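You operate a simulated robot arm through the tools that you are given. There is no shell and no other tool. Be economical: measure what you need, move in short steps, check, and stop when the job is done.

The job below is to be done with a simulated two-armed robot. You get a single attempt, and the scene is never put back.

Task
Fit the clean filter, holding it while your other hand opens the drawer.
Fine: close the drawer, open the louvre, then switch the blower on.
Where things are to end (x, y in the base frame): filter within 0.03 m of [0.57, -0.17].

Only the result counts: the job must be done as asked and must still hold three seconds after the hand-in. Knocking over, shifting, dropping, spilling or breaking anything else fails it.

Robot
Two 7-joint arms with two-finger parallel grippers on one trunk, on a base that drives. Base frame: it is fixed to the floor where the robot stands at the start and does not move with it; the origin is under the middle of the robot, x ahead of it, y to its left, z up. Lengths are in m, angles in degrees, forces in N, time in s.
The left shoulder is at the start at [0.06, 0.143, 0.901], the right one opposite. With the tool pointing down near the work surface each hand reaches from about 0.22 to 0.5 m from the robot's upright axis, wherever it stands, measured 20 degrees to its own side. Places, roughly: blower cabinet [0.6, -0.4, 0.8]; blower speed knob [0.4, -0.2, 0.8]; blower switch [0.4, -0.1, 0.8]; filter drawer [0.5, -0.2, 0.6]; inside of the filter drawer [0.6, -0.2, 0.6]; louvre lever [0.5, -0.3, 1.1]. Payload 1.57 kg a hand.
The TCP of each hand is the grasp point between the finger pads, 0.03 m short of the fingertips. In the tool frame z runs along the fingers and y along their closing line. Largest opening 0.11 m; finger width 0.024, thickness 0.012; the body of the gripper, 0.048 by 0.112 m, starts 0.078 m behind the TCP.
Orientation is told as [roll, pitch, yaw] about the base's x, y, z axes, in that order, counted from this pose: with the fingers straight down and closing along the base's y, the tool's x points along the base's -x, its y along +y and its z along -z.

Tools
- The arms move only by the tool drive_tool. It takes "left_motion", "right_motion" or both (then of equal length, played together; a hand with none holds still); each is text: rows parted by semicolons, each of 6 numbers parted by spaces: the shift along the base's x, y, z in m, then the turn, a rotation vector about the base's x, y, z in rad. In form: tx ty tz ax ay az; .... A call has 1 to 8 rows; each row shifts and turns the commanded pose from where the row before left it. "left_hand" and "right_hand" are, for a hand that has rows, the opening in per cent of the stroke, from 0 (shut) to 100 (fully open), set as the call begins (left out, the last holds). Rows are played at 5 a second. More than 0.05 m and 8.6 degrees between two rows, or a gripper value outside its range, and nothing of the call is played. Where a pose cannot be reached the arm comes as near as it can. A force on the tool above 90 N (or 10 N above the force at the start of the call, whichever is more), or a blocked arm, ends the call early, and 0.2 s more pass. Each finger travels about 0.045 m/s and halts on what it meets, pressing with about 22 N; the grip force reading is that of the motor and also rises with nothing between the fingers. The clock runs only during rows and for 0.2 s after the last one: add rows that do not move to give the fingers time. It gives the time, the measured TCP pose, the force on the tool (base axes), the opening and the grip force at its end, in the units of the frame above (readings bear some noise), with the torque about the TCP (base axes, N m) and any sound that the robot's microphone picked up, and new pictures: "pictures" is both (left out), scene, wrist or none (wrist: the cameras of the hands that moved).
- Cameras (640 x 400 px; columns grow to the right, rows downward): "scene" is now at [0.0278, -0.035, 1.4951]; the picture's right is [-0.53, -0.85, 0.00], its down [-0.74, 0.46, -0.49] and it looks along [0.42, -0.26, -0.87] (base axes); focal length 270 px, centre (320, 200). "left" rides on the left gripper at [0.07, -0.016, -0.141] in its tool frame; the picture's right is [0.23, 0.97, 0.00], its down [-0.85, 0.20, -0.48] and it looks along [-0.47, 0.11, 0.88] (tool axes); focal length 222 px, centre (320, 200). "right" rides on the right gripper at [0.07, 0.016, -0.141] in its tool frame; the picture's right is [-0.23, 0.97, 0.00], its down [-0.86, -0.20, -0.48] and it looks along [-0.47, -0.11, 0.88] (tool axes); focal length 222 px, centre (320, 200). There is no depth. A picture from a camera that has moved, and an enlarged one, comes with that camera's place and axes in the base frame and with its lens.
- move_column(by): slides the trunk up (or, below 0, down) by that many m; the arms and the scene camera ride with it, the base frame stays. It gives what a move gives, with no picture.
- steer(legs): drives the robot by 1 to 6 legs, each [ahead, left, turn to the left] in m, m and degrees, along the robot's own axes; the way and the turn of a leg run together, so that a leg with both is an arc; at most 1.5 m and 180 degrees a leg. The arms and the cameras ride along, it lands a little off, and it stops where it bumps. It gives what a move gives, and a new picture of the scene camera.
- head_to(pan, tilt): turns the head with the scene camera to pan (to the left, within 86 degrees either way) and tilt (down, from -29 to 69), counted from straight ahead of the robot. It gives what a move gives, and a new picture of the scene camera.
- zoom(camera, box): a new picture of the part [left, top, right, bottom] of that camera's present view, enlarged. The clock stands still meanwhile.
- sign_off(): hands the job in; it is judged then, once.

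Work in short steps. Places have to be worked out from the pictures, the camera data and where the tool is seen: move nearer, look again, correct. Check each grasp and each placing, and mend what went wrong. You have 120 turns and 260 pictures in all, those below and enlarged ones among them. Open the grippers and draw the arms clear of the work before you hand the job in, unless the task says otherwise; then end with one line.

The tools are called by a JSON object that holds its "name" and its "arguments". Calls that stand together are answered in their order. drive_tool: Moves the arms, as the interface text tells. Its arguments: {"type":"object","properties":{"left_motion":{"type":"string"},"left_hand":{"type":"number"},"right_motion":{"type":"string"},"right_hand":{"type":"number"},"pictures":{"type":"string","enum":["both","scene","wrist","none"]}},"required":[]} The other tools are called the same way: move_column (by) slides the trunk up or down; steer (legs) drives the base; head_to (pan, tilt) turns the head that bears the scene camera; zoom (camera, box) takes an enlarged picture of a part of a camera's view; sign_off () hands the job in.

At the start:

```text
time_s: 0.0
left_eef_pos: [0.4559, -0.0645, 0.9997]
left_orientation: [0.0, 0.1, 0.1]
left_force: [-0.4, 1.1, 0.9]
left_torque: [0.01, -0.02, 0.01]
left_width: 0.11
left_gripper_force: 0.0
right_eef_pos: [0.3346, -0.3666, 0.9997]
right_orientation: [-0.1, 0.0, 0.0]
right_force: [-0.6, 0.2, -0.6]
right_torque: [-0.01, 0.01, 0.0]
right_width: 0.11
right_gripper_force: 0.1
trunk travel left (down, up): [-0.5, 0.09]
robot x, y, heading: [-0.0005, -0.0038, -0.1]
head pan, tilt: [-31.7, 60.5]
```

scene: 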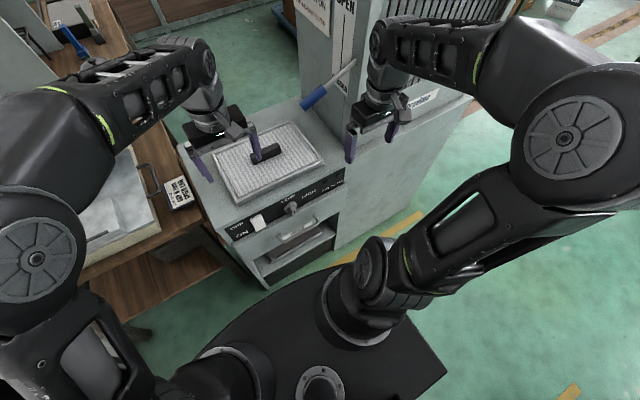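
right: 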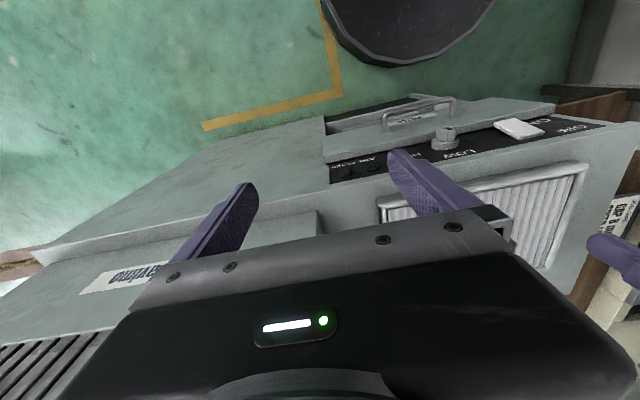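
left: 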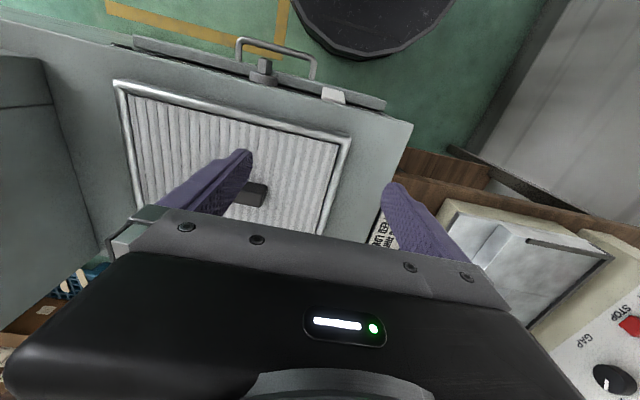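

I'll begin with enlarged views of the cabinet to read labels and locate the parts.

{"name": "zoom", "arguments": {"camera": "scene", "box": [170, 90, 370, 290]}}

{"name": "zoom", "arguments": {"camera": "left", "box": [90, 20, 430, 240]}}

{"name": "zoom", "arguments": {"camera": "right", "box": [300, 60, 640, 280]}}

{"name": "head_to", "arguments": {"pan": -31.7, "tilt": 25}}

```text
2.00 times, centred on (270, 190) of scene
camera zoom: at [0.0278, -0.035, 1.4951], right [-0.53, -0.85, 0.0], down [-0.74, 0.46, -0.49], along [0.42, -0.26, -0.87], focal length 541 px, centre (420, 220)
```

zoom: 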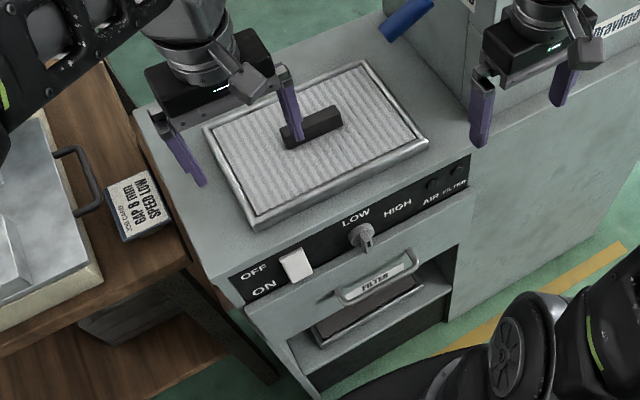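

```text
1.82 times, centred on (260, 130) of left
camera zoom: at [0.3872, -0.0809, 1.1413], right [-0.23, 0.97, 0.0], down [0.85, 0.2, 0.48], along [0.47, 0.11, -0.88], focal length 404 px, centre (429, 327)
```

zoom: 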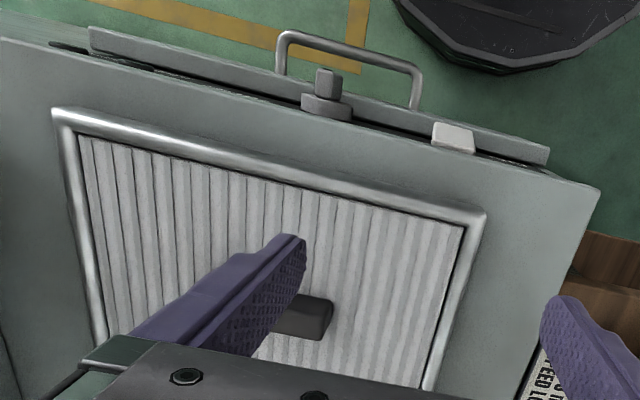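

```text
1.82 times, centred on (470, 170) of right
camera zoom: at [0.2652, -0.3522, 1.1407], right [0.23, 0.97, 0.0], down [0.86, -0.2, 0.48], along [0.47, -0.11, -0.88], focal length 404 px, centre (47, 254)
```

zoom: 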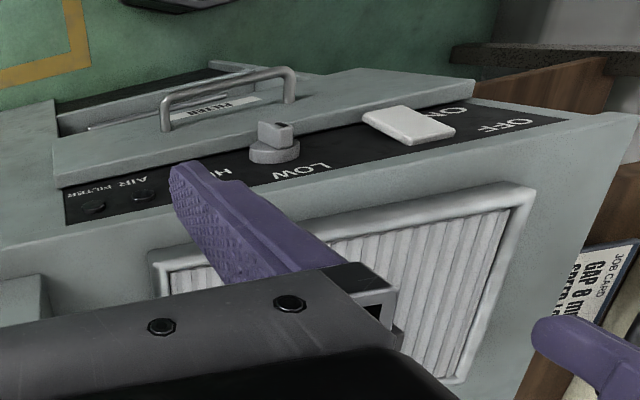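

```text
time_s: 1.0
left_eef_pos: [0.4573, -0.0652, 0.9999]
left_orientation: [0.0, 0.0, 0.1]
left_force: [-0.3, 0.2, 0.5]
left_torque: [0.0, -0.02, 0.02]
left_width: 0.1099
left_gripper_force: 0.0
right_eef_pos: [0.3349, -0.3676, 0.9987]
right_orientation: [0.0, 0.0, 0.0]
right_force: [-0.3, 0.0, -0.8]
right_torque: [0.01, 0.0, -0.01]
right_width: 0.1099
right_gripper_force: 0.1
trunk travel left (down, up): [-0.5, 0.09]
robot x, y, heading: [-0.0017, 0.0019, 0.1]
head pan, tilt: [-31.7, 25.0]
camera scene: at [0.05, -0.0487, 1.5456], right [-0.53, -0.85, 0.0], down [-0.36, 0.22, -0.91], along [0.77, -0.48, -0.42], focal length 270 px, centre (320, 200)
```

scene: 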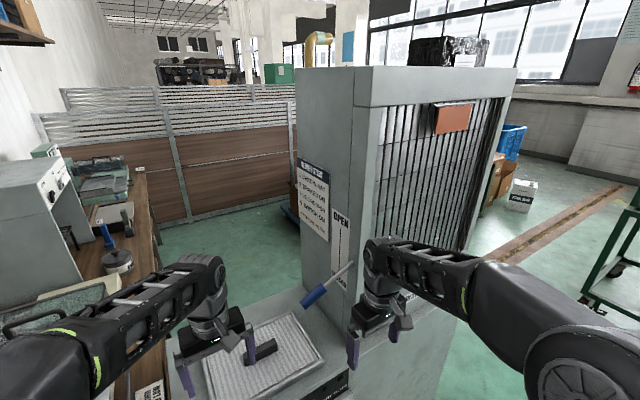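

There is an instruction plate and an OPEN mark; I read them enlarged.

{"name": "zoom", "arguments": {"camera": "scene", "box": [280, 150, 380, 320]}}

{"name": "zoom", "arguments": {"camera": "scene", "box": [120, 350, 180, 400]}}

{"name": "zoom", "arguments": {"camera": "scene", "box": [420, 95, 500, 145]}}

```text
2.35 times, centred on (330, 235) of scene
camera zoom: at [0.05, -0.0487, 1.5456], right [-0.53, -0.85, 0.0], down [-0.36, 0.22, -0.91], along [0.77, -0.48, -0.42], focal length 636 px, centre (296, 118)
```

zoom: 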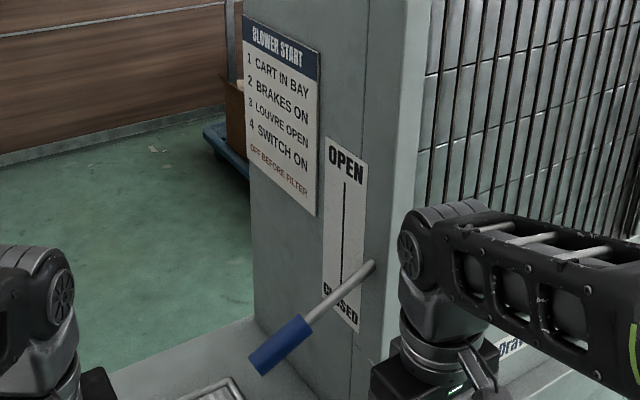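

```text
8.00 times, centred on (150, 375) of scene
camera zoom: at [0.05, -0.0487, 1.5456], right [-0.53, -0.85, 0.0], down [-0.36, 0.22, -0.91], along [0.77, -0.48, -0.42], focal length 2163 px, centre (1680, -1200)
```

zoom: 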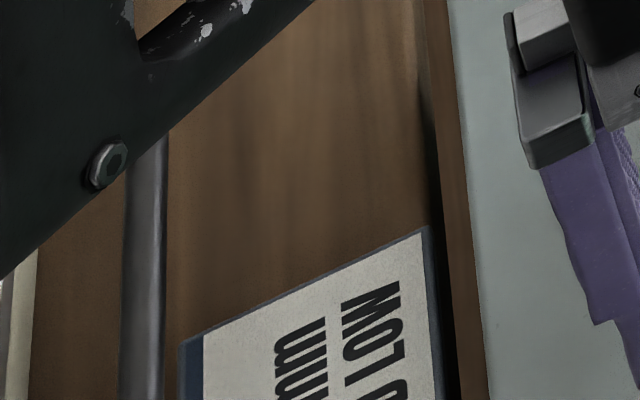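

```text
8.00 times, centred on (460, 120) of scene
camera zoom: at [0.05, -0.0487, 1.5456], right [-0.53, -0.85, 0.0], down [-0.36, 0.22, -0.91], along [0.77, -0.48, -0.42], focal length 2163 px, centre (-800, 840)
```

zoom: 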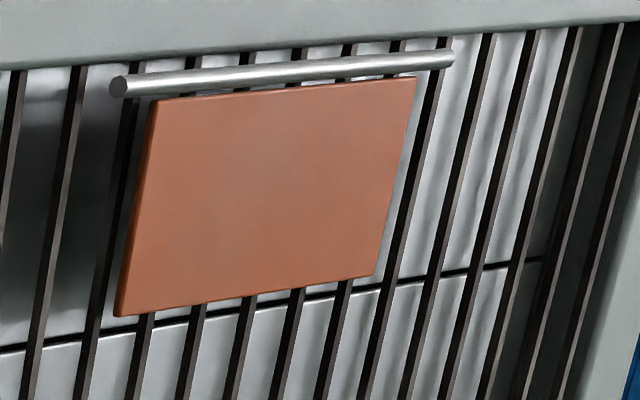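

The plate says filter work with OFF, then louvre, then switch. I back up a bit to see the front face (drawer, knob, switch) properly.

{"name": "steer", "arguments": {"legs": [[-0.35, 0, 0]]}}

{"name": "head_to", "arguments": {"pan": -15, "tilt": 50}}

```text
time_s: 3.3
left_eef_pos: [0.1043, -0.067, 1.0007]
left_orientation: [-0.1, -0.1, -0.3]
left_force: [-0.7, -0.5, -0.3]
left_torque: [0.01, -0.01, 0.0]
left_width: 0.1101
left_gripper_force: 0.1
right_eef_pos: [-0.0214, -0.3683, 0.9997]
right_orientation: [0.0, 0.0, -0.3]
right_force: [-0.8, 0.1, 0.2]
right_torque: [-0.02, -0.01, -0.03]
right_width: 0.11
right_gripper_force: 0.0
trunk travel left (down, up): [-0.5, 0.09]
robot x, y, heading: [-0.352, -0.0015, -0.5]
head pan, tilt: [-31.7, 25.0]
camera scene: at [-0.3034, -0.048, 1.5458], right [-0.53, -0.85, 0.0], down [-0.36, 0.22, -0.91], along [0.77, -0.48, -0.42], focal length 270 px, centre (320, 200)
```

scene: 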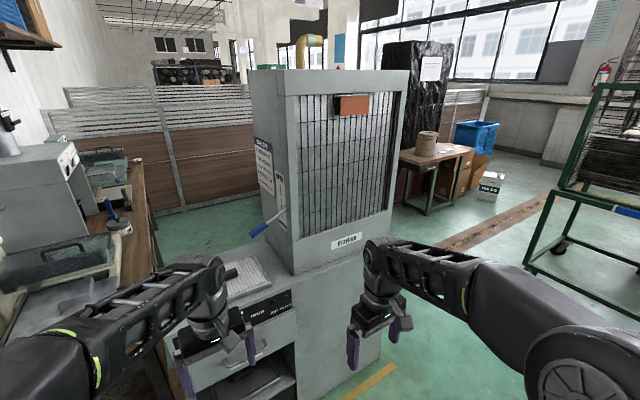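

```text
time_s: 4.2
left_eef_pos: [0.105, -0.0645, 0.9997]
left_orientation: [0.0, 0.0, -0.4]
left_force: [-0.3, 1.0, 0.0]
left_torque: [0.0, 0.0, -0.01]
left_width: 0.1101
left_gripper_force: 0.0
right_eef_pos: [-0.0204, -0.3678, 0.9994]
right_orientation: [0.0, 0.0, -0.2]
right_force: [-0.1, 0.6, -0.3]
right_torque: [-0.01, -0.03, 0.0]
right_width: 0.1101
right_gripper_force: 0.1
trunk travel left (down, up): [-0.5, 0.09]
robot x, y, heading: [-0.355, 0.0016, -0.3]
head pan, tilt: [-15.0, 50.0]
camera scene: at [-0.3062, -0.0195, 1.5083], right [-0.27, -0.96, 0.0], down [-0.74, 0.2, -0.64], along [0.62, -0.17, -0.77], focal length 270 px, centre (320, 200)
```

scene: 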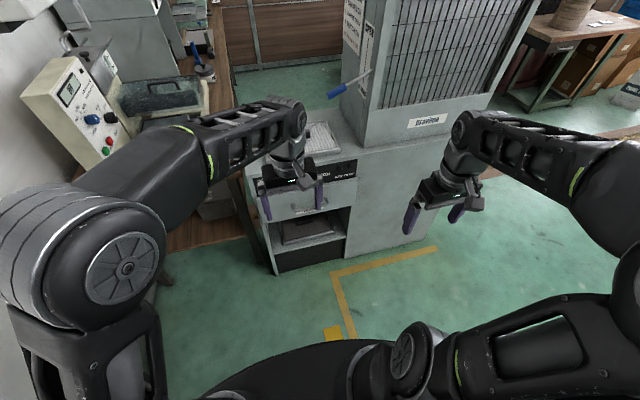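

The left hand hides part; I zoom on scene and the left wrist view.

{"name": "zoom", "arguments": {"camera": "scene", "box": [230, 80, 390, 280]}}

{"name": "zoom", "arguments": {"camera": "left", "box": [0, 0, 640, 400]}}

{"name": "zoom", "arguments": {"camera": "right", "box": [0, 0, 640, 400]}}

```text
2.00 times, centred on (310, 180) of scene
camera zoom: at [-0.3062, -0.0195, 1.5083], right [-0.27, -0.96, 0.0], down [-0.74, 0.2, -0.64], along [0.62, -0.17, -0.77], focal length 541 px, centre (340, 240)
```

zoom: 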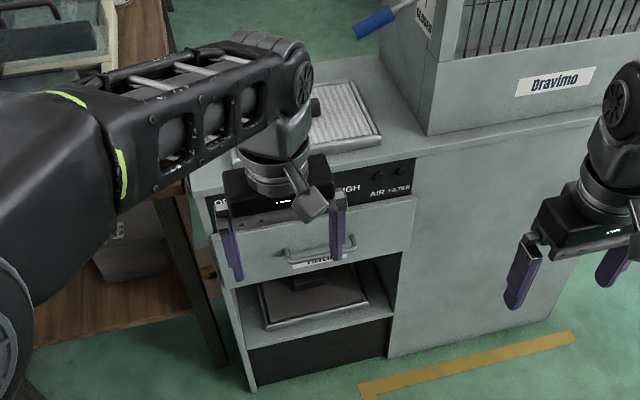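

```text
1.00 times, centred on (320, 200) of left (not enlarged: the box is as wide or as high as the picture)
camera zoom: at [0.0346, -0.0823, 1.1413], right [-0.22, 0.97, 0.0], down [0.86, 0.2, 0.48], along [0.47, 0.11, -0.88], focal length 222 px, centre (320, 200)
```

zoom: 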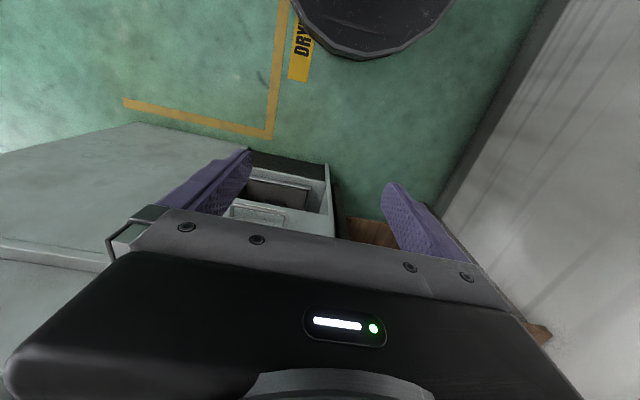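

```text
1.00 times, centred on (320, 200) of right (not enlarged: the box is as wide or as high as the picture)
camera zoom: at [-0.089, -0.3527, 1.1407], right [0.23, 0.97, 0.0], down [0.85, -0.2, 0.48], along [0.47, -0.11, -0.88], focal length 222 px, centre (320, 200)
```

zoom: 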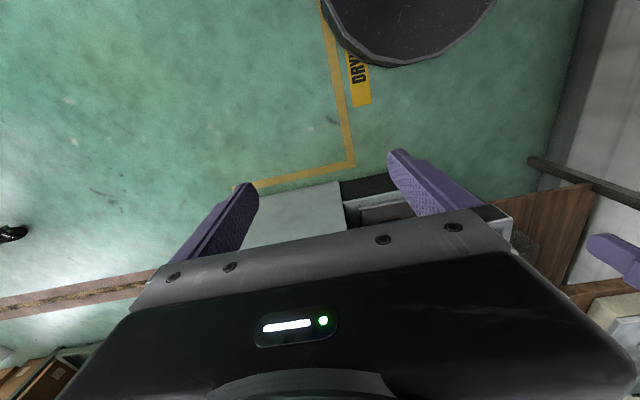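

The drawer is the panel with the FILTER handle (bar about x 0.36, y -0.17, z 0.65). The clean filter, with a block handle, lies on top around (0.55, -0.17, 0.87), and the lever grip end is at about (0.48, -0.26, 1.05). I retract the right hand and turn the left hand's yaw toward -90 so it can pinch the block across x.

{"name": "drive_tool", "arguments": {"right_motion": "-0.03 0.01 0 0 0 0; -0.03 0.01 0 0 0 0; -0.03 0.01 0 0 0 0; 0 0 0 0 0 0; 0 0 0 0 0 0; 0 0 0 0 0 0; 0 0 0 0 0 0; 0 0 0 0 0 0", "left_motion": "0 0 0.005 0 0 -0.145; 0 0 0.005 0 0 -0.145; 0 0 0.005 0 0 -0.145; 0 0 0.005 0 0 -0.145; 0 0 0 0 0 -0.145; 0 0 0 0 0 -0.145; 0 0 0 0 0 -0.145; 0 0 0 0 0 -0.145", "pictures": "none"}}

{"name": "drive_tool", "arguments": {"left_motion": "0 0 0 0 0 -0.14; 0 0 0 0 0 -0.14; 0 0 0 0 0 -0.131; 0 0 0 0 0 0", "pictures": "none"}}

{"name": "steer", "arguments": {"legs": [[0.3, -0.13, 0]]}}

```text
time_s: 6.0
left_eef_pos: [0.1051, -0.0672, 1.0206]
left_orientation: [0.0, -0.1, -66.9]
left_force: [0.7, -0.1, -0.1]
left_torque: [0.0, 0.01, -0.01]
left_width: 0.1103
left_gripper_force: 0.0
right_eef_pos: [-0.1098, -0.3391, 1.0002]
right_orientation: [0.1, 0.0, -0.3]
right_force: [-0.2, -0.8, 0.8]
right_torque: [-0.01, 0.03, -0.03]
right_width: 0.11
right_gripper_force: 0.0
trunk travel left (down, up): [-0.5, 0.09]
robot x, y, heading: [-0.3542, -0.0001, -0.1]
head pan, tilt: [-15.0, 50.0]
```

```text
time_s: 7.0
left_eef_pos: [0.1049, -0.0654, 1.0196]
left_orientation: [-0.1, 0.0, -90.4]
left_force: [0.2, 0.1, 0.5]
left_torque: [-0.02, -0.01, 0.0]
left_width: 0.1102
left_gripper_force: 0.0
right_eef_pos: [-0.1121, -0.34, 1.0009]
right_orientation: [0.0, 0.0, -0.3]
right_force: [-0.9, -0.1, -0.4]
right_torque: [0.0, 0.0, -0.03]
right_width: 0.11
right_gripper_force: 0.0
trunk travel left (down, up): [-0.5, 0.09]
robot x, y, heading: [-0.3529, 0.0004, -0.4]
head pan, tilt: [-15.0, 50.0]
```

```text
time_s: 9.2
left_eef_pos: [0.407, -0.2005, 1.021]
left_orientation: [0.0, 0.0, -90.4]
left_force: [0.3, -0.3, -0.3]
left_torque: [0.02, -0.02, -0.02]
left_width: 0.1099
left_gripper_force: 0.0
right_eef_pos: [0.1896, -0.4722, 1.0]
right_orientation: [0.0, 0.0, -0.5]
right_force: [0.7, 0.6, -0.1]
right_torque: [0.03, 0.0, 0.03]
right_width: 0.1099
right_gripper_force: 0.0
trunk travel left (down, up): [-0.5, 0.09]
robot x, y, heading: [-0.0521, -0.1305, -0.5]
head pan, tilt: [-15.0, 50.0]
camera scene: at [-0.0043, -0.1526, 1.5082], right [-0.27, -0.96, 0.0], down [-0.74, 0.2, -0.64], along [0.62, -0.17, -0.77], focal length 270 px, centre (320, 200)
```

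scene: 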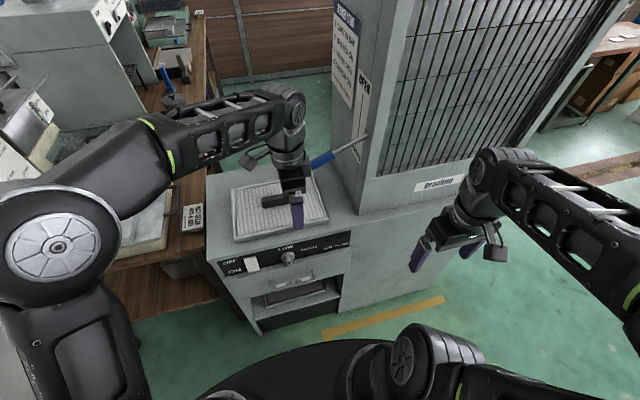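

Good view now. I look through the left wrist camera and zoom on the scene to fix the block.

{"name": "drive_tool", "arguments": {"left_motion": "0.03 0.03 0 0 0 0; 0.02 0.01 0 0 0 0; 0 0 0 0 0 0", "pictures": "wrist"}}

{"name": "zoom", "arguments": {"camera": "scene", "box": [200, 120, 400, 320]}}

```text
time_s: 10.0
left_eef_pos: [0.456, -0.1597, 1.0202]
left_orientation: [0.0, -0.1, -90.5]
left_force: [0.0, -0.2, 0.3]
left_torque: [0.01, -0.02, 0.02]
left_width: 0.1101
left_gripper_force: 0.0
right_eef_pos: [0.189, -0.4737, 1.0002]
right_orientation: [0.0, 0.0, -0.4]
right_force: [0.5, -0.6, 0.3]
right_torque: [0.02, -0.02, 0.01]
right_width: 0.1099
right_gripper_force: 0.1
trunk travel left (down, up): [-0.5, 0.09]
robot x, y, heading: [-0.0502, -0.1321, -0.2]
head pan, tilt: [-15.0, 50.0]
camera left: at [0.4404, -0.0898, 1.1609], right [0.98, 0.22, 0.0], down [0.19, -0.86, 0.48], along [0.1, -0.47, -0.88], focal length 222 px, centre (320, 200)
```

left: 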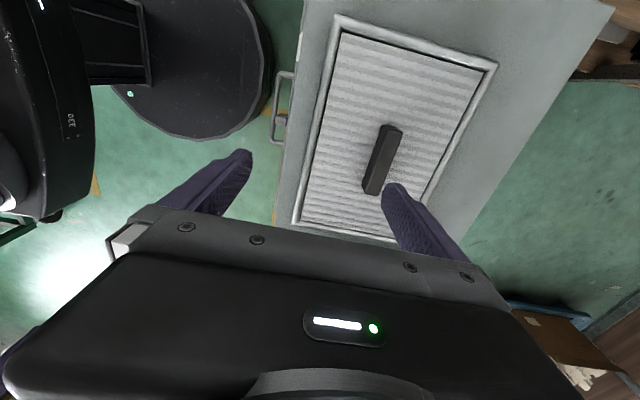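

```text
2.00 times, centred on (300, 220) of scene
camera zoom: at [-0.0052, -0.1521, 1.5082], right [-0.27, -0.96, 0.0], down [-0.74, 0.2, -0.64], along [0.62, -0.17, -0.77], focal length 541 px, centre (360, 160)
```

zoom: 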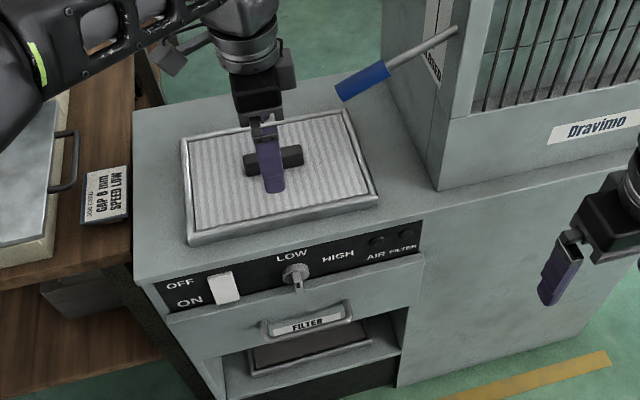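

Block top is at about (0.542, -0.163, 0.873), running along y. I drive 0.10 m closer so it's within the left hand's reach.

{"name": "steer", "arguments": {"legs": [[0.1, 0, 0]]}}

{"name": "zoom", "arguments": {"camera": "left", "box": [0, 0, 640, 400]}}

```text
time_s: 11.1
left_eef_pos: [0.5558, -0.1606, 1.0196]
left_orientation: [-0.1, 0.0, -90.5]
left_force: [0.1, -0.1, -0.8]
left_torque: [0.0, 0.03, -0.02]
left_width: 0.1097
left_gripper_force: 0.1
right_eef_pos: [0.2899, -0.4738, 1.0014]
right_orientation: [0.1, 0.1, -0.4]
right_force: [1.0, 0.1, 0.5]
right_torque: [0.0, 0.07, 0.02]
right_width: 0.1097
right_gripper_force: 0.1
trunk travel left (down, up): [-0.5, 0.09]
robot x, y, heading: [0.0502, -0.1313, -0.7]
head pan, tilt: [-15.0, 50.0]
camera scene: at [0.0967, -0.153, 1.5082], right [-0.27, -0.96, 0.0], down [-0.74, 0.2, -0.64], along [0.62, -0.17, -0.77], focal length 270 px, centre (320, 200)
```

scene: 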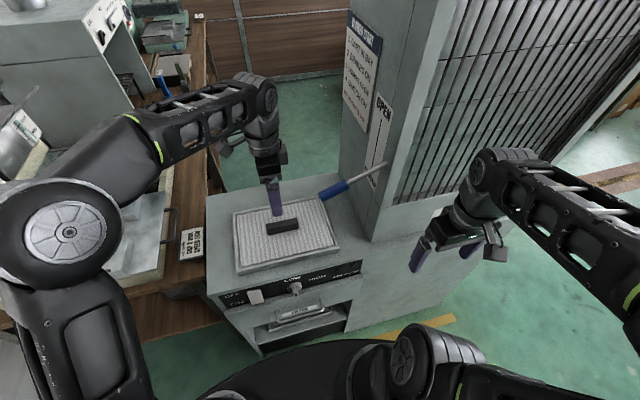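

```text
1.00 times, centred on (320, 200) of left (not enlarged: the box is as wide or as high as the picture)
camera zoom: at [0.5416, -0.0908, 1.1602], right [0.98, 0.22, 0.0], down [0.19, -0.86, 0.48], along [0.1, -0.47, -0.88], focal length 222 px, centre (320, 200)
```

zoom: 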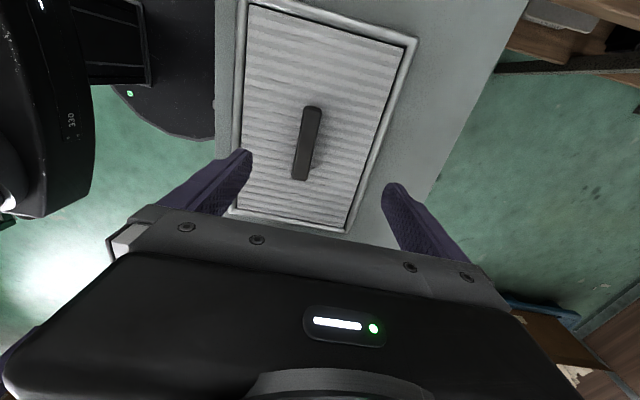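

Block re-measured at (0.540, -0.166). I centre over it and descend to about z 0.905.

{"name": "drive_tool", "arguments": {"left_motion": "-0.016 -0.004 -0.03 0 0 0; 0 0 -0.03 0 0 0; 0 0 -0.03 0 0 0; 0 0 -0.025 0 0 0; 0 0 0 0 0 0"}}

{"name": "zoom", "arguments": {"camera": "scene", "box": [200, 140, 360, 300]}}

```text
time_s: 12.3
left_eef_pos: [0.5415, -0.1643, 0.9032]
left_orientation: [0.0, -0.1, -90.4]
left_force: [-0.4, 0.7, 0.0]
left_torque: [-0.02, 0.02, -0.01]
left_width: 0.1103
left_gripper_force: 0.2
right_eef_pos: [0.2898, -0.4734, 0.9986]
right_orientation: [0.0, 0.1, -0.6]
right_force: [0.4, 1.0, -0.7]
right_torque: [0.01, 0.01, -0.01]
right_width: 0.1102
right_gripper_force: 0.0
trunk travel left (down, up): [-0.5, 0.09]
robot x, y, heading: [0.0476, -0.1322, -0.5]
head pan, tilt: [-15.0, 50.0]
camera scene: at [0.0947, -0.153, 1.5082], right [-0.27, -0.96, 0.0], down [-0.74, 0.2, -0.64], along [0.62, -0.17, -0.77], focal length 270 px, centre (320, 200)
camera left: at [0.525, -0.0951, 1.0454], right [0.98, 0.22, 0.0], down [0.19, -0.86, 0.48], along [0.11, -0.47, -0.88], focal length 222 px, centre (320, 200)
```

scene: 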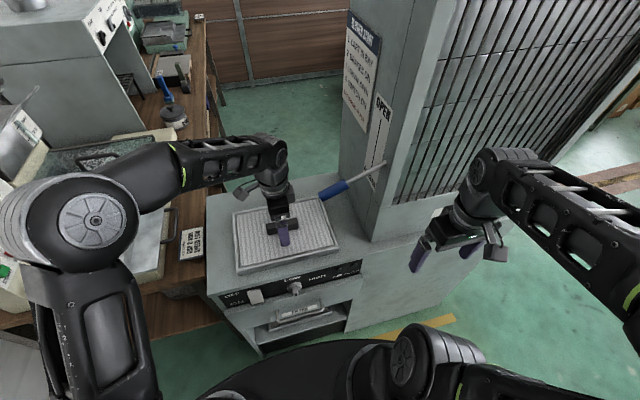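
left: 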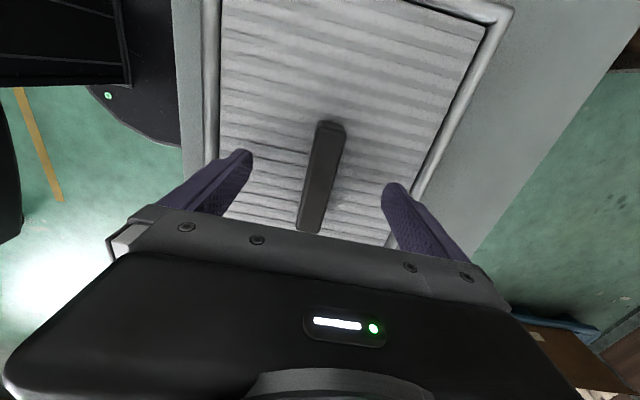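

```text
2.50 times, centred on (280, 220) of scene
camera zoom: at [0.0947, -0.153, 1.5082], right [-0.27, -0.96, 0.0], down [-0.74, 0.2, -0.64], along [0.62, -0.17, -0.77], focal length 676 px, centre (420, 150)
```

zoom: 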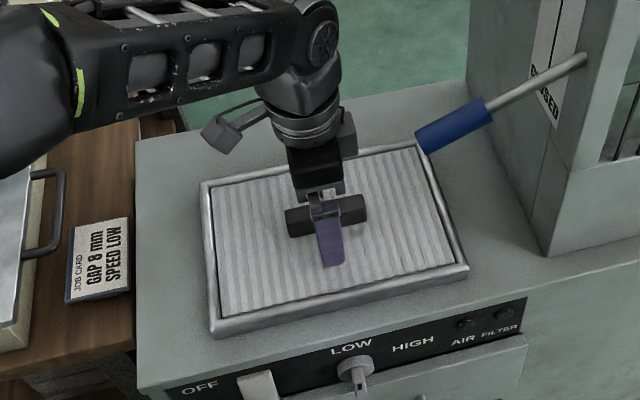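

Well centred in x. I lower in small steps watching force.

{"name": "drive_tool", "arguments": {"left_motion": "0 0 -0.01 0 0 0; 0 0 -0.008 0 0 0; 0 0 0 0 0 0", "pictures": "wrist"}}

{"name": "zoom", "arguments": {"camera": "scene", "box": [250, 180, 330, 260]}}

```text
time_s: 13.1
left_eef_pos: [0.5389, -0.1647, 0.8919]
left_orientation: [0.3, -0.4, -90.4]
left_force: [0.8, 4.6, 52.4]
left_torque: [0.28, 3.05, -0.5]
left_width: 0.1093
left_gripper_force: 0.0
right_eef_pos: [0.2862, -0.4729, 1.0024]
right_orientation: [0.0, -0.1, -0.5]
right_force: [0.3, 1.0, -0.4]
right_torque: [-0.04, 0.0, 0.02]
right_width: 0.11
right_gripper_force: 0.0
trunk travel left (down, up): [-0.5, 0.09]
robot x, y, heading: [0.0478, -0.1326, -0.3]
head pan, tilt: [-15.0, 50.0]
camera left: at [0.5224, -0.0942, 1.0328], right [0.98, 0.22, 0.01], down [0.19, -0.85, 0.48], along [0.11, -0.47, -0.88], focal length 222 px, centre (320, 200)
```

left: 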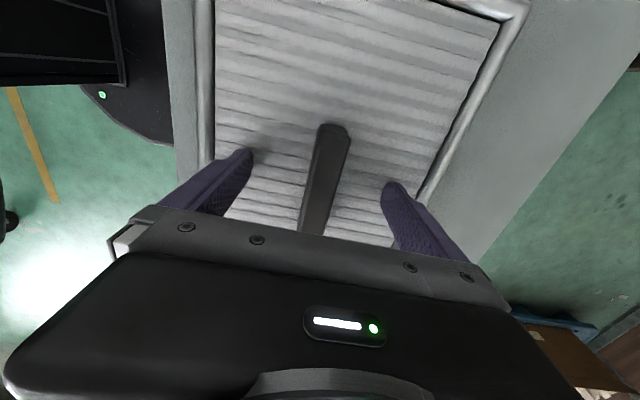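

```text
5.00 times, centred on (290, 220) of scene
camera zoom: at [0.0911, -0.1522, 1.5092], right [-0.27, -0.96, 0.0], down [-0.74, 0.2, -0.64], along [0.62, -0.17, -0.76], focal length 1352 px, centre (470, 100)
```

zoom: 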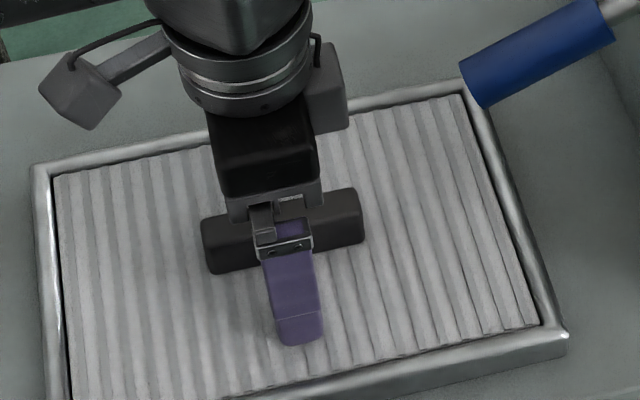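

The tips touched the filter face (about z 0.863). I back up 9 mm and close on the block.

{"name": "drive_tool", "arguments": {"left_motion": "0 0 0.009 0 0 0; 0 0 0 0 0 0", "pictures": "none"}}

{"name": "drive_tool", "arguments": {"left_motion": "0 0 0 0 0 0; 0 0 0 0 0 0; 0 0 0 0 0 0; 0 0 0 0 0 0; 0 0 0 0 0 0; 0 0 0 0 0 0; 0 0 0 0 0 0", "left_hand": 0}}

```text
time_s: 13.7
left_eef_pos: [0.5382, -0.1618, 0.8925]
left_orientation: [-0.2, 0.1, -90.4]
left_force: [1.0, 0.8, -0.3]
left_torque: [-0.03, 0.01, -0.03]
left_width: 0.1101
left_gripper_force: 0.1
right_eef_pos: [0.2894, -0.4739, 1.0002]
right_orientation: [0.0, 0.1, -0.5]
right_force: [0.9, 0.1, -0.1]
right_torque: [-0.01, 0.02, 0.01]
right_width: 0.1099
right_gripper_force: 0.1
trunk travel left (down, up): [-0.5, 0.09]
robot x, y, heading: [0.0471, -0.1323, -0.5]
head pan, tilt: [-15.0, 50.0]
```

```text
time_s: 15.3
left_eef_pos: [0.5394, -0.1636, 0.8945]
left_orientation: [0.0, 0.0, -90.4]
left_force: [0.9, -0.9, 0.1]
left_torque: [-0.03, -0.05, 0.11]
left_width: 0.0217
left_gripper_force: 21.8
right_eef_pos: [0.2894, -0.4743, 1.0009]
right_orientation: [0.0, -0.1, -0.4]
right_force: [-0.4, 1.2, 0.5]
right_torque: [-0.02, 0.03, 0.01]
right_width: 0.11
right_gripper_force: 0.1
trunk travel left (down, up): [-0.5, 0.09]
robot x, y, heading: [0.0499, -0.1329, -0.3]
head pan, tilt: [-15.0, 50.0]
camera scene: at [0.0948, -0.153, 1.5082], right [-0.27, -0.96, 0.0], down [-0.74, 0.2, -0.64], along [0.62, -0.17, -0.77], focal length 270 px, centre (320, 200)
camera left: at [0.5239, -0.0939, 1.0367], right [0.98, 0.22, 0.0], down [0.19, -0.86, 0.48], along [0.11, -0.47, -0.88], focal length 222 px, centre (320, 200)
```

scene: 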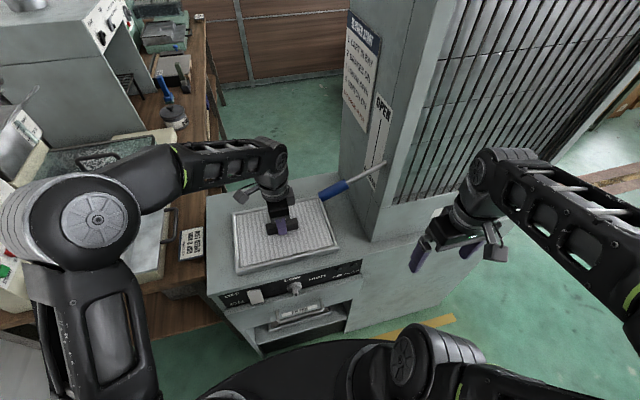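
left: 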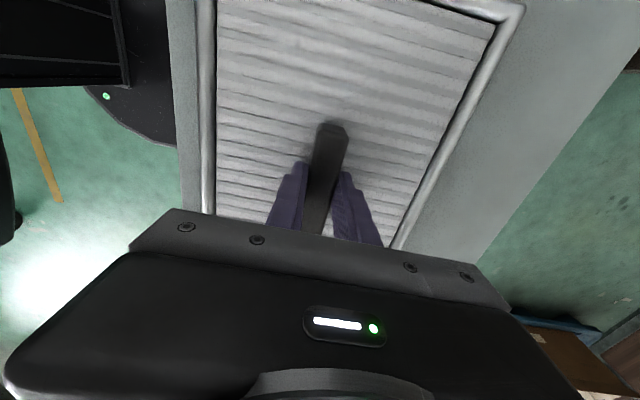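

Block gripped (0.022 m). I lift 0.05 m and check, keeping under the lever.

{"name": "drive_tool", "arguments": {"left_motion": "0 0 0.01 0 0 0; 0 0 0.015 0 0 0; 0 0 0.015 0 0 0; 0 0 0.01 0 0 0; 0 0 0 0 0 0"}}

```text
time_s: 16.5
left_eef_pos: [0.5401, -0.1643, 0.9458]
left_orientation: [0.0, -0.1, -90.4]
left_force: [0.4, -0.7, -2.1]
left_torque: [0.03, 0.0, -0.01]
left_width: 0.0218
left_gripper_force: 21.6
right_eef_pos: [0.29, -0.4731, 1.0001]
right_orientation: [0.1, 0.0, -0.5]
right_force: [0.2, 0.0, -0.5]
right_torque: [0.01, 0.0, -0.01]
right_width: 0.1102
right_gripper_force: 0.1
trunk travel left (down, up): [-0.5, 0.09]
robot x, y, heading: [0.0451, -0.1321, -0.5]
head pan, tilt: [-15.0, 50.0]
camera scene: at [0.095, -0.153, 1.5082], right [-0.27, -0.96, 0.0], down [-0.74, 0.2, -0.64], along [0.62, -0.17, -0.77], focal length 270 px, centre (320, 200)
camera left: at [0.5247, -0.0948, 1.0872], right [0.98, 0.22, 0.0], down [0.19, -0.86, 0.48], along [0.1, -0.47, -0.88], focal length 222 px, centre (320, 200)
```

scene: 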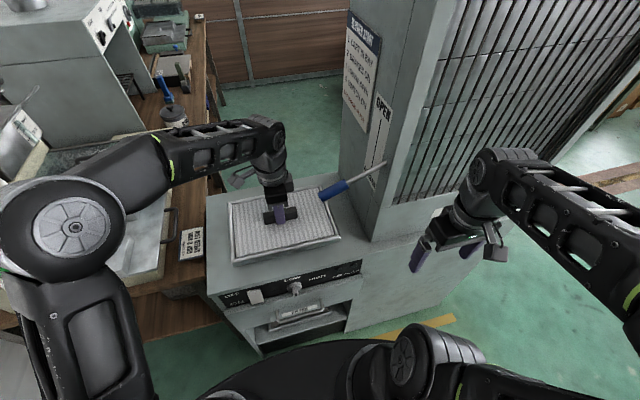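
left: 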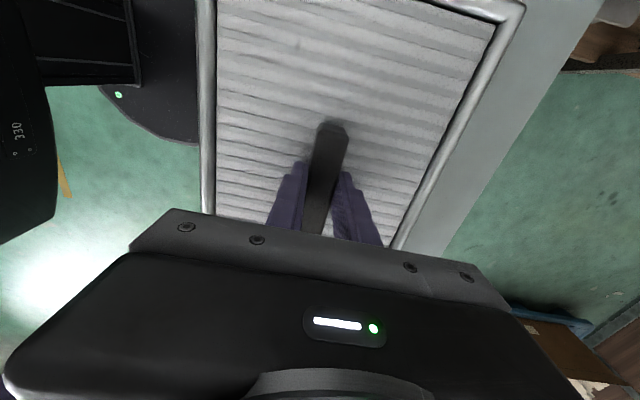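

Filter held level (about 2 N). I back the robot away 0.38 m, then move the filter up and left to clear the right arm.

{"name": "steer", "arguments": {"legs": [[-0.38, 0, 0]]}}

{"name": "drive_tool", "arguments": {"left_motion": "0 0.03 0.02 0 0 0; 0 0.03 0.02 0 0 0; 0 0.03 0.02 0 0 0; 0 0.03 0.02 0 0 0; 0 0.03 0.02 0 0 0; 0 0.03 0.02 0 0 0; 0 0.02 0.02 0 0 0; 0 0 0 0 0 0", "pictures": "scene"}}

```text
time_s: 18.9
left_eef_pos: [0.1593, -0.1616, 0.9468]
left_orientation: [-0.1, 0.0, -90.4]
left_force: [-0.5, 0.0, -1.6]
left_torque: [0.02, -0.04, 0.02]
left_width: 0.0216
left_gripper_force: 22.1
right_eef_pos: [-0.0927, -0.4698, 0.9997]
right_orientation: [0.0, 0.0, -0.5]
right_force: [-0.5, 0.0, 0.5]
right_torque: [0.03, -0.02, 0.02]
right_width: 0.1101
right_gripper_force: 0.1
trunk travel left (down, up): [-0.5, 0.09]
robot x, y, heading: [-0.3385, -0.1286, -0.7]
head pan, tilt: [-15.0, 50.0]
camera scene: at [-0.2875, -0.1499, 1.5083], right [-0.27, -0.96, 0.0], down [-0.74, 0.2, -0.64], along [0.62, -0.17, -0.77], focal length 270 px, centre (320, 200)
```

scene: 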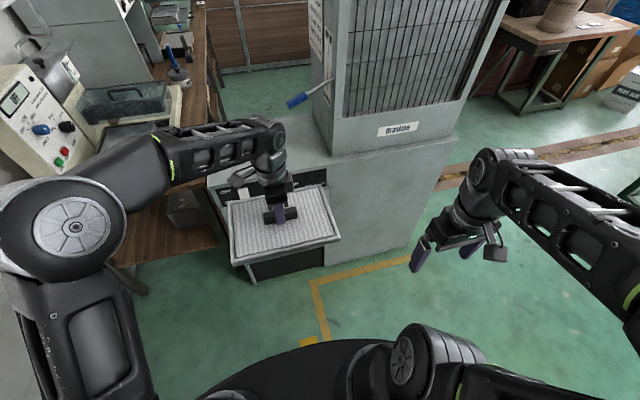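

```text
time_s: 20.7
left_eef_pos: [0.1588, 0.0386, 1.0782]
left_orientation: [-0.9, -0.3, -90.6]
left_force: [-0.2, 1.1, -2.5]
left_torque: [-0.06, 0.0, 0.01]
left_width: 0.0215
left_gripper_force: 21.9
left hand out of reach, approached as far as the arm can: row 7
right_eef_pos: [-0.0914, -0.4661, 1.0007]
right_orientation: [-0.2, 0.0, -0.4]
right_force: [-0.1, -0.3, 0.3]
right_torque: [-0.03, -0.02, -0.03]
right_width: 0.1098
right_gripper_force: 0.0
trunk travel left (down, up): [-0.5, 0.09]
robot x, y, heading: [-0.3322, -0.1279, -0.3]
head pan, tilt: [-15.0, 50.0]
camera scene: at [-0.2864, -0.1459, 1.5083], right [-0.27, -0.96, 0.0], down [-0.74, 0.2, -0.64], along [0.62, -0.17, -0.77], focal length 270 px, centre (320, 200)
```

scene: 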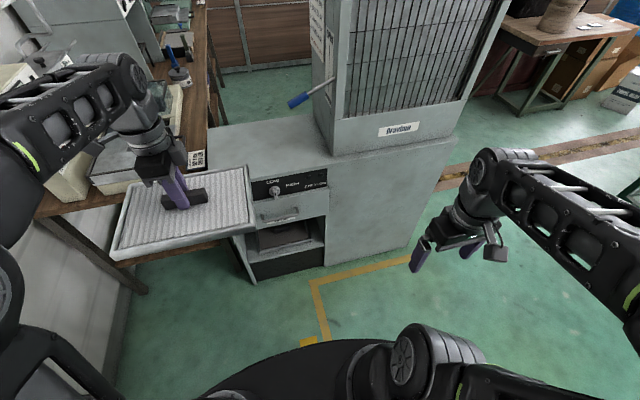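

Filter parked out to the left. Now the right hand: yaw +90 first, then pitch to point forward with the fingers closing vertically.

{"name": "drive_tool", "arguments": {"right_motion": "0.02 0.01 -0.01 0 0 0.143; 0.02 0.01 -0.01 0 0 0.143; 0.02 0.01 -0.01 0 0 0.143; 0.02 0.01 -0.01 0 0 0.143; 0.02 0.01 -0.01 0 0 0.143; 0.02 0.01 -0.01 0 0 0.143; 0.02 0.01 -0.01 0 0 0.143; 0 0 0 0 0 0.143", "left_motion": "0 0 -0.015 0 0 0; 0 0 0 0 0 0; 0 0 0 0 0 0; 0 0 0 0 0 0; 0 0 0 0 0 0; 0 0 0 0 0 0; 0 0 0 0 0 0; 0 0 0 0 0 0", "pictures": "none"}}

{"name": "drive_tool", "arguments": {"right_motion": "0 0 -0.01 0 0 0.143; 0 0 -0.01 0 0 0.143; 0 0 -0.01 0 0 0.143; 0.03 0 -0.02 0 -0.143 0; 0.03 0 -0.02 0 -0.143 0; 0.03 0 -0.02 0 -0.143 0; 0.03 0 -0.02 0 -0.143 0; 0.03 0 -0.02 0 -0.143 0", "pictures": "scene"}}

```text
time_s: 22.5
left_eef_pos: [0.1586, 0.0392, 1.0719]
left_orientation: [0.1, 0.0, -90.4]
left_force: [-0.3, 0.2, -2.0]
left_torque: [0.03, 0.01, -0.01]
left_width: 0.0216
left_gripper_force: 21.7
right_eef_pos: [0.048, -0.3984, 0.9304]
right_orientation: [0.0, -0.1, 65.3]
right_force: [0.0, -0.5, -0.8]
right_torque: [0.01, 0.01, -0.01]
right_width: 0.1099
right_gripper_force: 0.0
trunk travel left (down, up): [-0.5, 0.09]
robot x, y, heading: [-0.3314, -0.1318, -0.6]
head pan, tilt: [-15.0, 50.0]
```

```text
time_s: 24.3
left_eef_pos: [0.1587, 0.0374, 1.0716]
left_orientation: [0.0, 0.0, -90.3]
left_force: [-0.7, -1.3, -2.3]
left_torque: [0.11, 0.02, -0.01]
left_width: 0.0216
left_gripper_force: 21.8
right_eef_pos: [0.1844, -0.4045, 0.8042]
right_orientation: [-36.7, 0.3, 88.7]
right_force: [0.2, 0.1, -0.2]
right_torque: [-0.04, 0.05, 0.01]
right_width: 0.1101
right_gripper_force: 0.3
right hand out of reach, approached as far as the arm can: row 7
trunk travel left (down, up): [-0.5, 0.09]
robot x, y, heading: [-0.3293, -0.1272, -0.5]
head pan, tilt: [-15.0, 50.0]
camera scene: at [-0.2855, -0.1517, 1.5082], right [-0.27, -0.96, 0.0], down [-0.74, 0.2, -0.64], along [0.62, -0.17, -0.77], focal length 270 px, centre (320, 200)
```

scene: 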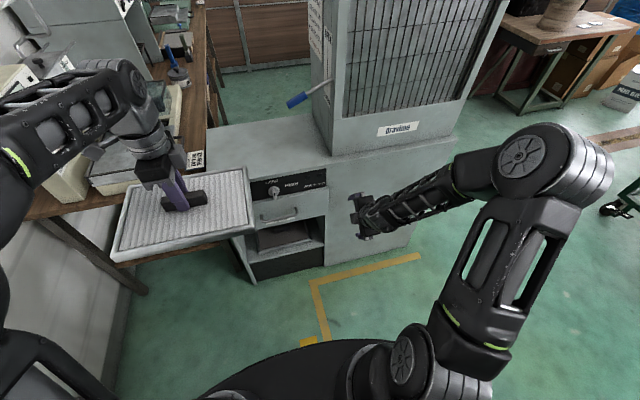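

Limit met at pitch ~37°; I bring the hand nearer and inward while continuing the pitch.

{"name": "drive_tool", "arguments": {"right_motion": "-0.03 0.03 -0.02 0 0 0; -0.03 0.03 -0.02 0 0 0; 0 0.03 -0.02 0 -0.1 0; 0 0.03 -0.02 0 -0.14 0; 0 0.02 -0.02 0 -0.14 0; 0.01 0 -0.02 0 -0.14 0; 0.01 0 -0.02 0 -0.14 0", "pictures": "scene"}}

```text
time_s: 25.9
left_eef_pos: [0.1586, 0.0404, 1.072]
left_orientation: [0.1, -0.1, -90.3]
left_force: [0.2, 0.9, -2.0]
left_torque: [-0.01, -0.04, 0.02]
left_width: 0.0216
left_gripper_force: 22.4
right_eef_pos: [0.159, -0.2677, 0.7702]
right_orientation: [-53.9, 0.2, 89.3]
right_force: [-0.7, 0.5, 0.6]
right_torque: [0.01, -0.01, -0.04]
right_width: 0.11
right_gripper_force: 0.0
right hand out of reach, approached as far as the arm can: row 4, 5, 6, 7
trunk travel left (down, up): [-0.5, 0.09]
robot x, y, heading: [-0.3323, -0.1249, -0.4]
head pan, tilt: [-15.0, 50.0]
camera scene: at [-0.2862, -0.147, 1.5082], right [-0.27, -0.96, 0.0], down [-0.74, 0.2, -0.64], along [0.62, -0.17, -0.77], focal length 270 px, centre (320, 200)
```

scene: 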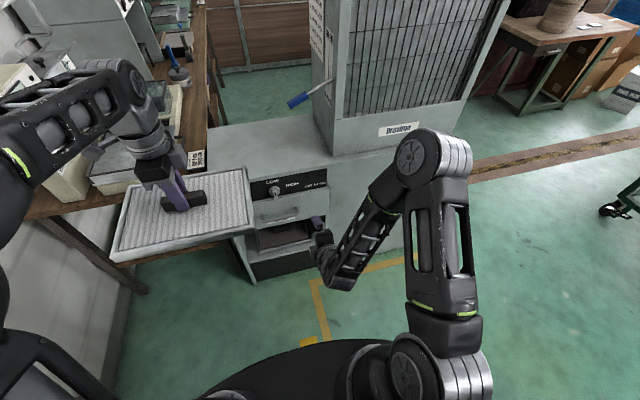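

Wrist limit because the hand is far below the shoulder. I raise the right hand a bit, then lower the trunk so the hand works near shoulder height.

{"name": "drive_tool", "arguments": {"right_motion": "0 0 0.04 0 0.1 0; 0 0 0.04 0 0.1 0; 0 0 0.04 0 0.1 0; 0 0 0.04 0 0 0; 0 0 0.04 0 0 0", "pictures": "none"}}

{"name": "move_column", "arguments": {"by": -0.22}}

{"name": "head_to", "arguments": {"pan": -15, "tilt": 45}}

```text
time_s: 27.1
left_eef_pos: [0.1582, 0.0391, 1.0725]
left_orientation: [0.0, 0.0, -90.4]
left_force: [0.2, 0.0, -2.4]
left_torque: [-0.01, 0.02, 0.01]
left_width: 0.0215
left_gripper_force: 22.3
right_eef_pos: [0.1579, -0.2695, 0.9715]
right_orientation: [-36.7, 0.3, 89.4]
right_force: [0.2, -0.4, 0.3]
right_torque: [0.0, 0.01, 0.01]
right_width: 0.1101
right_gripper_force: 0.0
trunk travel left (down, up): [-0.5, 0.09]
robot x, y, heading: [-0.334, -0.1345, -0.3]
head pan, tilt: [-15.0, 50.0]
```

```text
time_s: 29.4
left_eef_pos: [0.1586, 0.0367, 0.8517]
left_orientation: [0.0, 0.0, -90.4]
left_force: [-1.2, -0.3, -2.0]
left_torque: [0.01, 0.0, -0.01]
left_width: 0.0217
left_gripper_force: 22.5
right_eef_pos: [0.1577, -0.2702, 0.7517]
right_orientation: [-36.8, 0.3, 89.4]
right_force: [-0.2, 0.0, -0.3]
right_torque: [-0.01, 0.01, 0.01]
right_width: 0.11
right_gripper_force: 0.0
trunk travel left (down, up): [-0.28, 0.31]
robot x, y, heading: [-0.334, -0.1309, -0.1]
head pan, tilt: [-15.0, 50.0]
```

```text
time_s: 30.1
left_eef_pos: [0.1594, 0.0389, 0.8519]
left_orientation: [0.1, 0.1, -90.5]
left_force: [-0.6, -0.4, -2.2]
left_torque: [0.01, 0.02, 0.0]
left_width: 0.0217
left_gripper_force: 21.3
right_eef_pos: [0.1578, -0.27, 0.7512]
right_orientation: [-36.7, 0.3, 89.4]
right_force: [-0.4, 0.2, 0.1]
right_torque: [-0.01, -0.01, -0.02]
right_width: 0.1102
right_gripper_force: 0.0
trunk travel left (down, up): [-0.28, 0.31]
robot x, y, heading: [-0.3343, -0.1267, -0.6]
head pan, tilt: [-15.0, 45.0]
camera scene: at [-0.2824, -0.1509, 1.2951], right [-0.27, -0.96, 0.0], down [-0.68, 0.19, -0.71], along [0.68, -0.19, -0.71], focal length 270 px, centre (320, 200)
```

scene: 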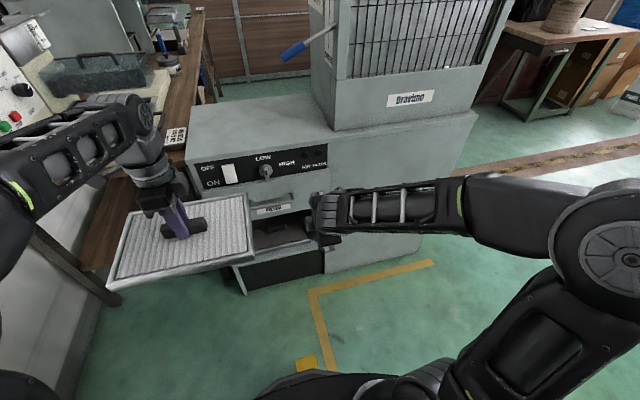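

Good. Continue pitching the right hand the remaining 53° to horizontal.

{"name": "drive_tool", "arguments": {"right_motion": "-0.01 0 0 0 -0.133 0; -0.01 0 0 0 -0.133 0; -0.01 0 0 0 -0.133 0; 0 0 0 0 -0.133 0; 0 0 0 0 -0.133 0; 0 0 -0.01 0 -0.133 0; 0 0 -0.01 0 -0.133 0; 0 0 0 0 0 0"}}

```text
time_s: 31.9
left_eef_pos: [0.1587, 0.0384, 0.8519]
left_orientation: [-0.1, 0.0, -90.4]
left_force: [0.0, 0.6, -1.8]
left_torque: [0.01, 0.0, 0.0]
left_width: 0.0216
left_gripper_force: 22.1
right_eef_pos: [0.2023, -0.2427, 0.7549]
right_orientation: [-82.4, -0.2, 89.4]
right_force: [-0.4, -0.2, -0.2]
right_torque: [0.0, 0.02, -0.01]
right_width: 0.1102
right_gripper_force: 0.1
right hand out of reach, approached as far as the arm can: row 2, 3, 4, 5, 7
trunk travel left (down, up): [-0.28, 0.31]
robot x, y, heading: [-0.3322, -0.1291, -0.5]
head pan, tilt: [-15.0, 45.0]
camera scene: at [-0.2826, -0.1509, 1.2951], right [-0.27, -0.96, 0.0], down [-0.68, 0.19, -0.71], along [0.68, -0.19, -0.71], focal length 270 px, centre (320, 200)
camera right: at [0.0602, -0.3128, 0.7568], right [-0.13, 0.23, -0.96], down [-0.44, 0.86, 0.26], along [0.89, 0.46, -0.01], focal length 222 px, centre (320, 200)
```

scene: 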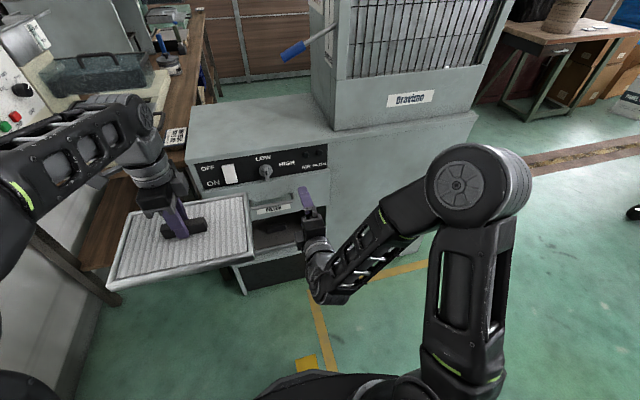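
right: 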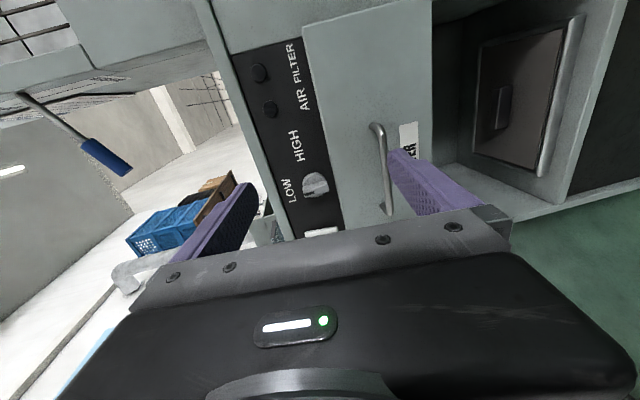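

Handle bar measured at about (0.36, -0.24…-0.10, 0.653). The commanded pose differs from the measured one, so I make a small forward move to learn where the command stands.

{"name": "drive_tool", "arguments": {"right_motion": "0.04 0.02 -0.01 0 0 0; 0.03 0.02 -0.01 0 0 0; 0 0 0 0 0 0", "pictures": "none"}}

```text
time_s: 32.7
left_eef_pos: [0.1599, 0.0384, 0.8525]
left_orientation: [0.1, 0.0, -90.3]
left_force: [0.3, -0.5, -1.8]
left_torque: [0.03, 0.01, -0.02]
left_width: 0.0219
left_gripper_force: 21.7
right_eef_pos: [0.2722, -0.2037, 0.7366]
right_orientation: [-82.4, -0.2, 89.2]
right_force: [-0.5, 0.1, 0.2]
right_torque: [0.0, 0.01, -0.01]
right_width: 0.11
right_gripper_force: 0.1
trunk travel left (down, up): [-0.28, 0.31]
robot x, y, heading: [-0.3318, -0.132, -0.5]
head pan, tilt: [-15.0, 45.0]
```

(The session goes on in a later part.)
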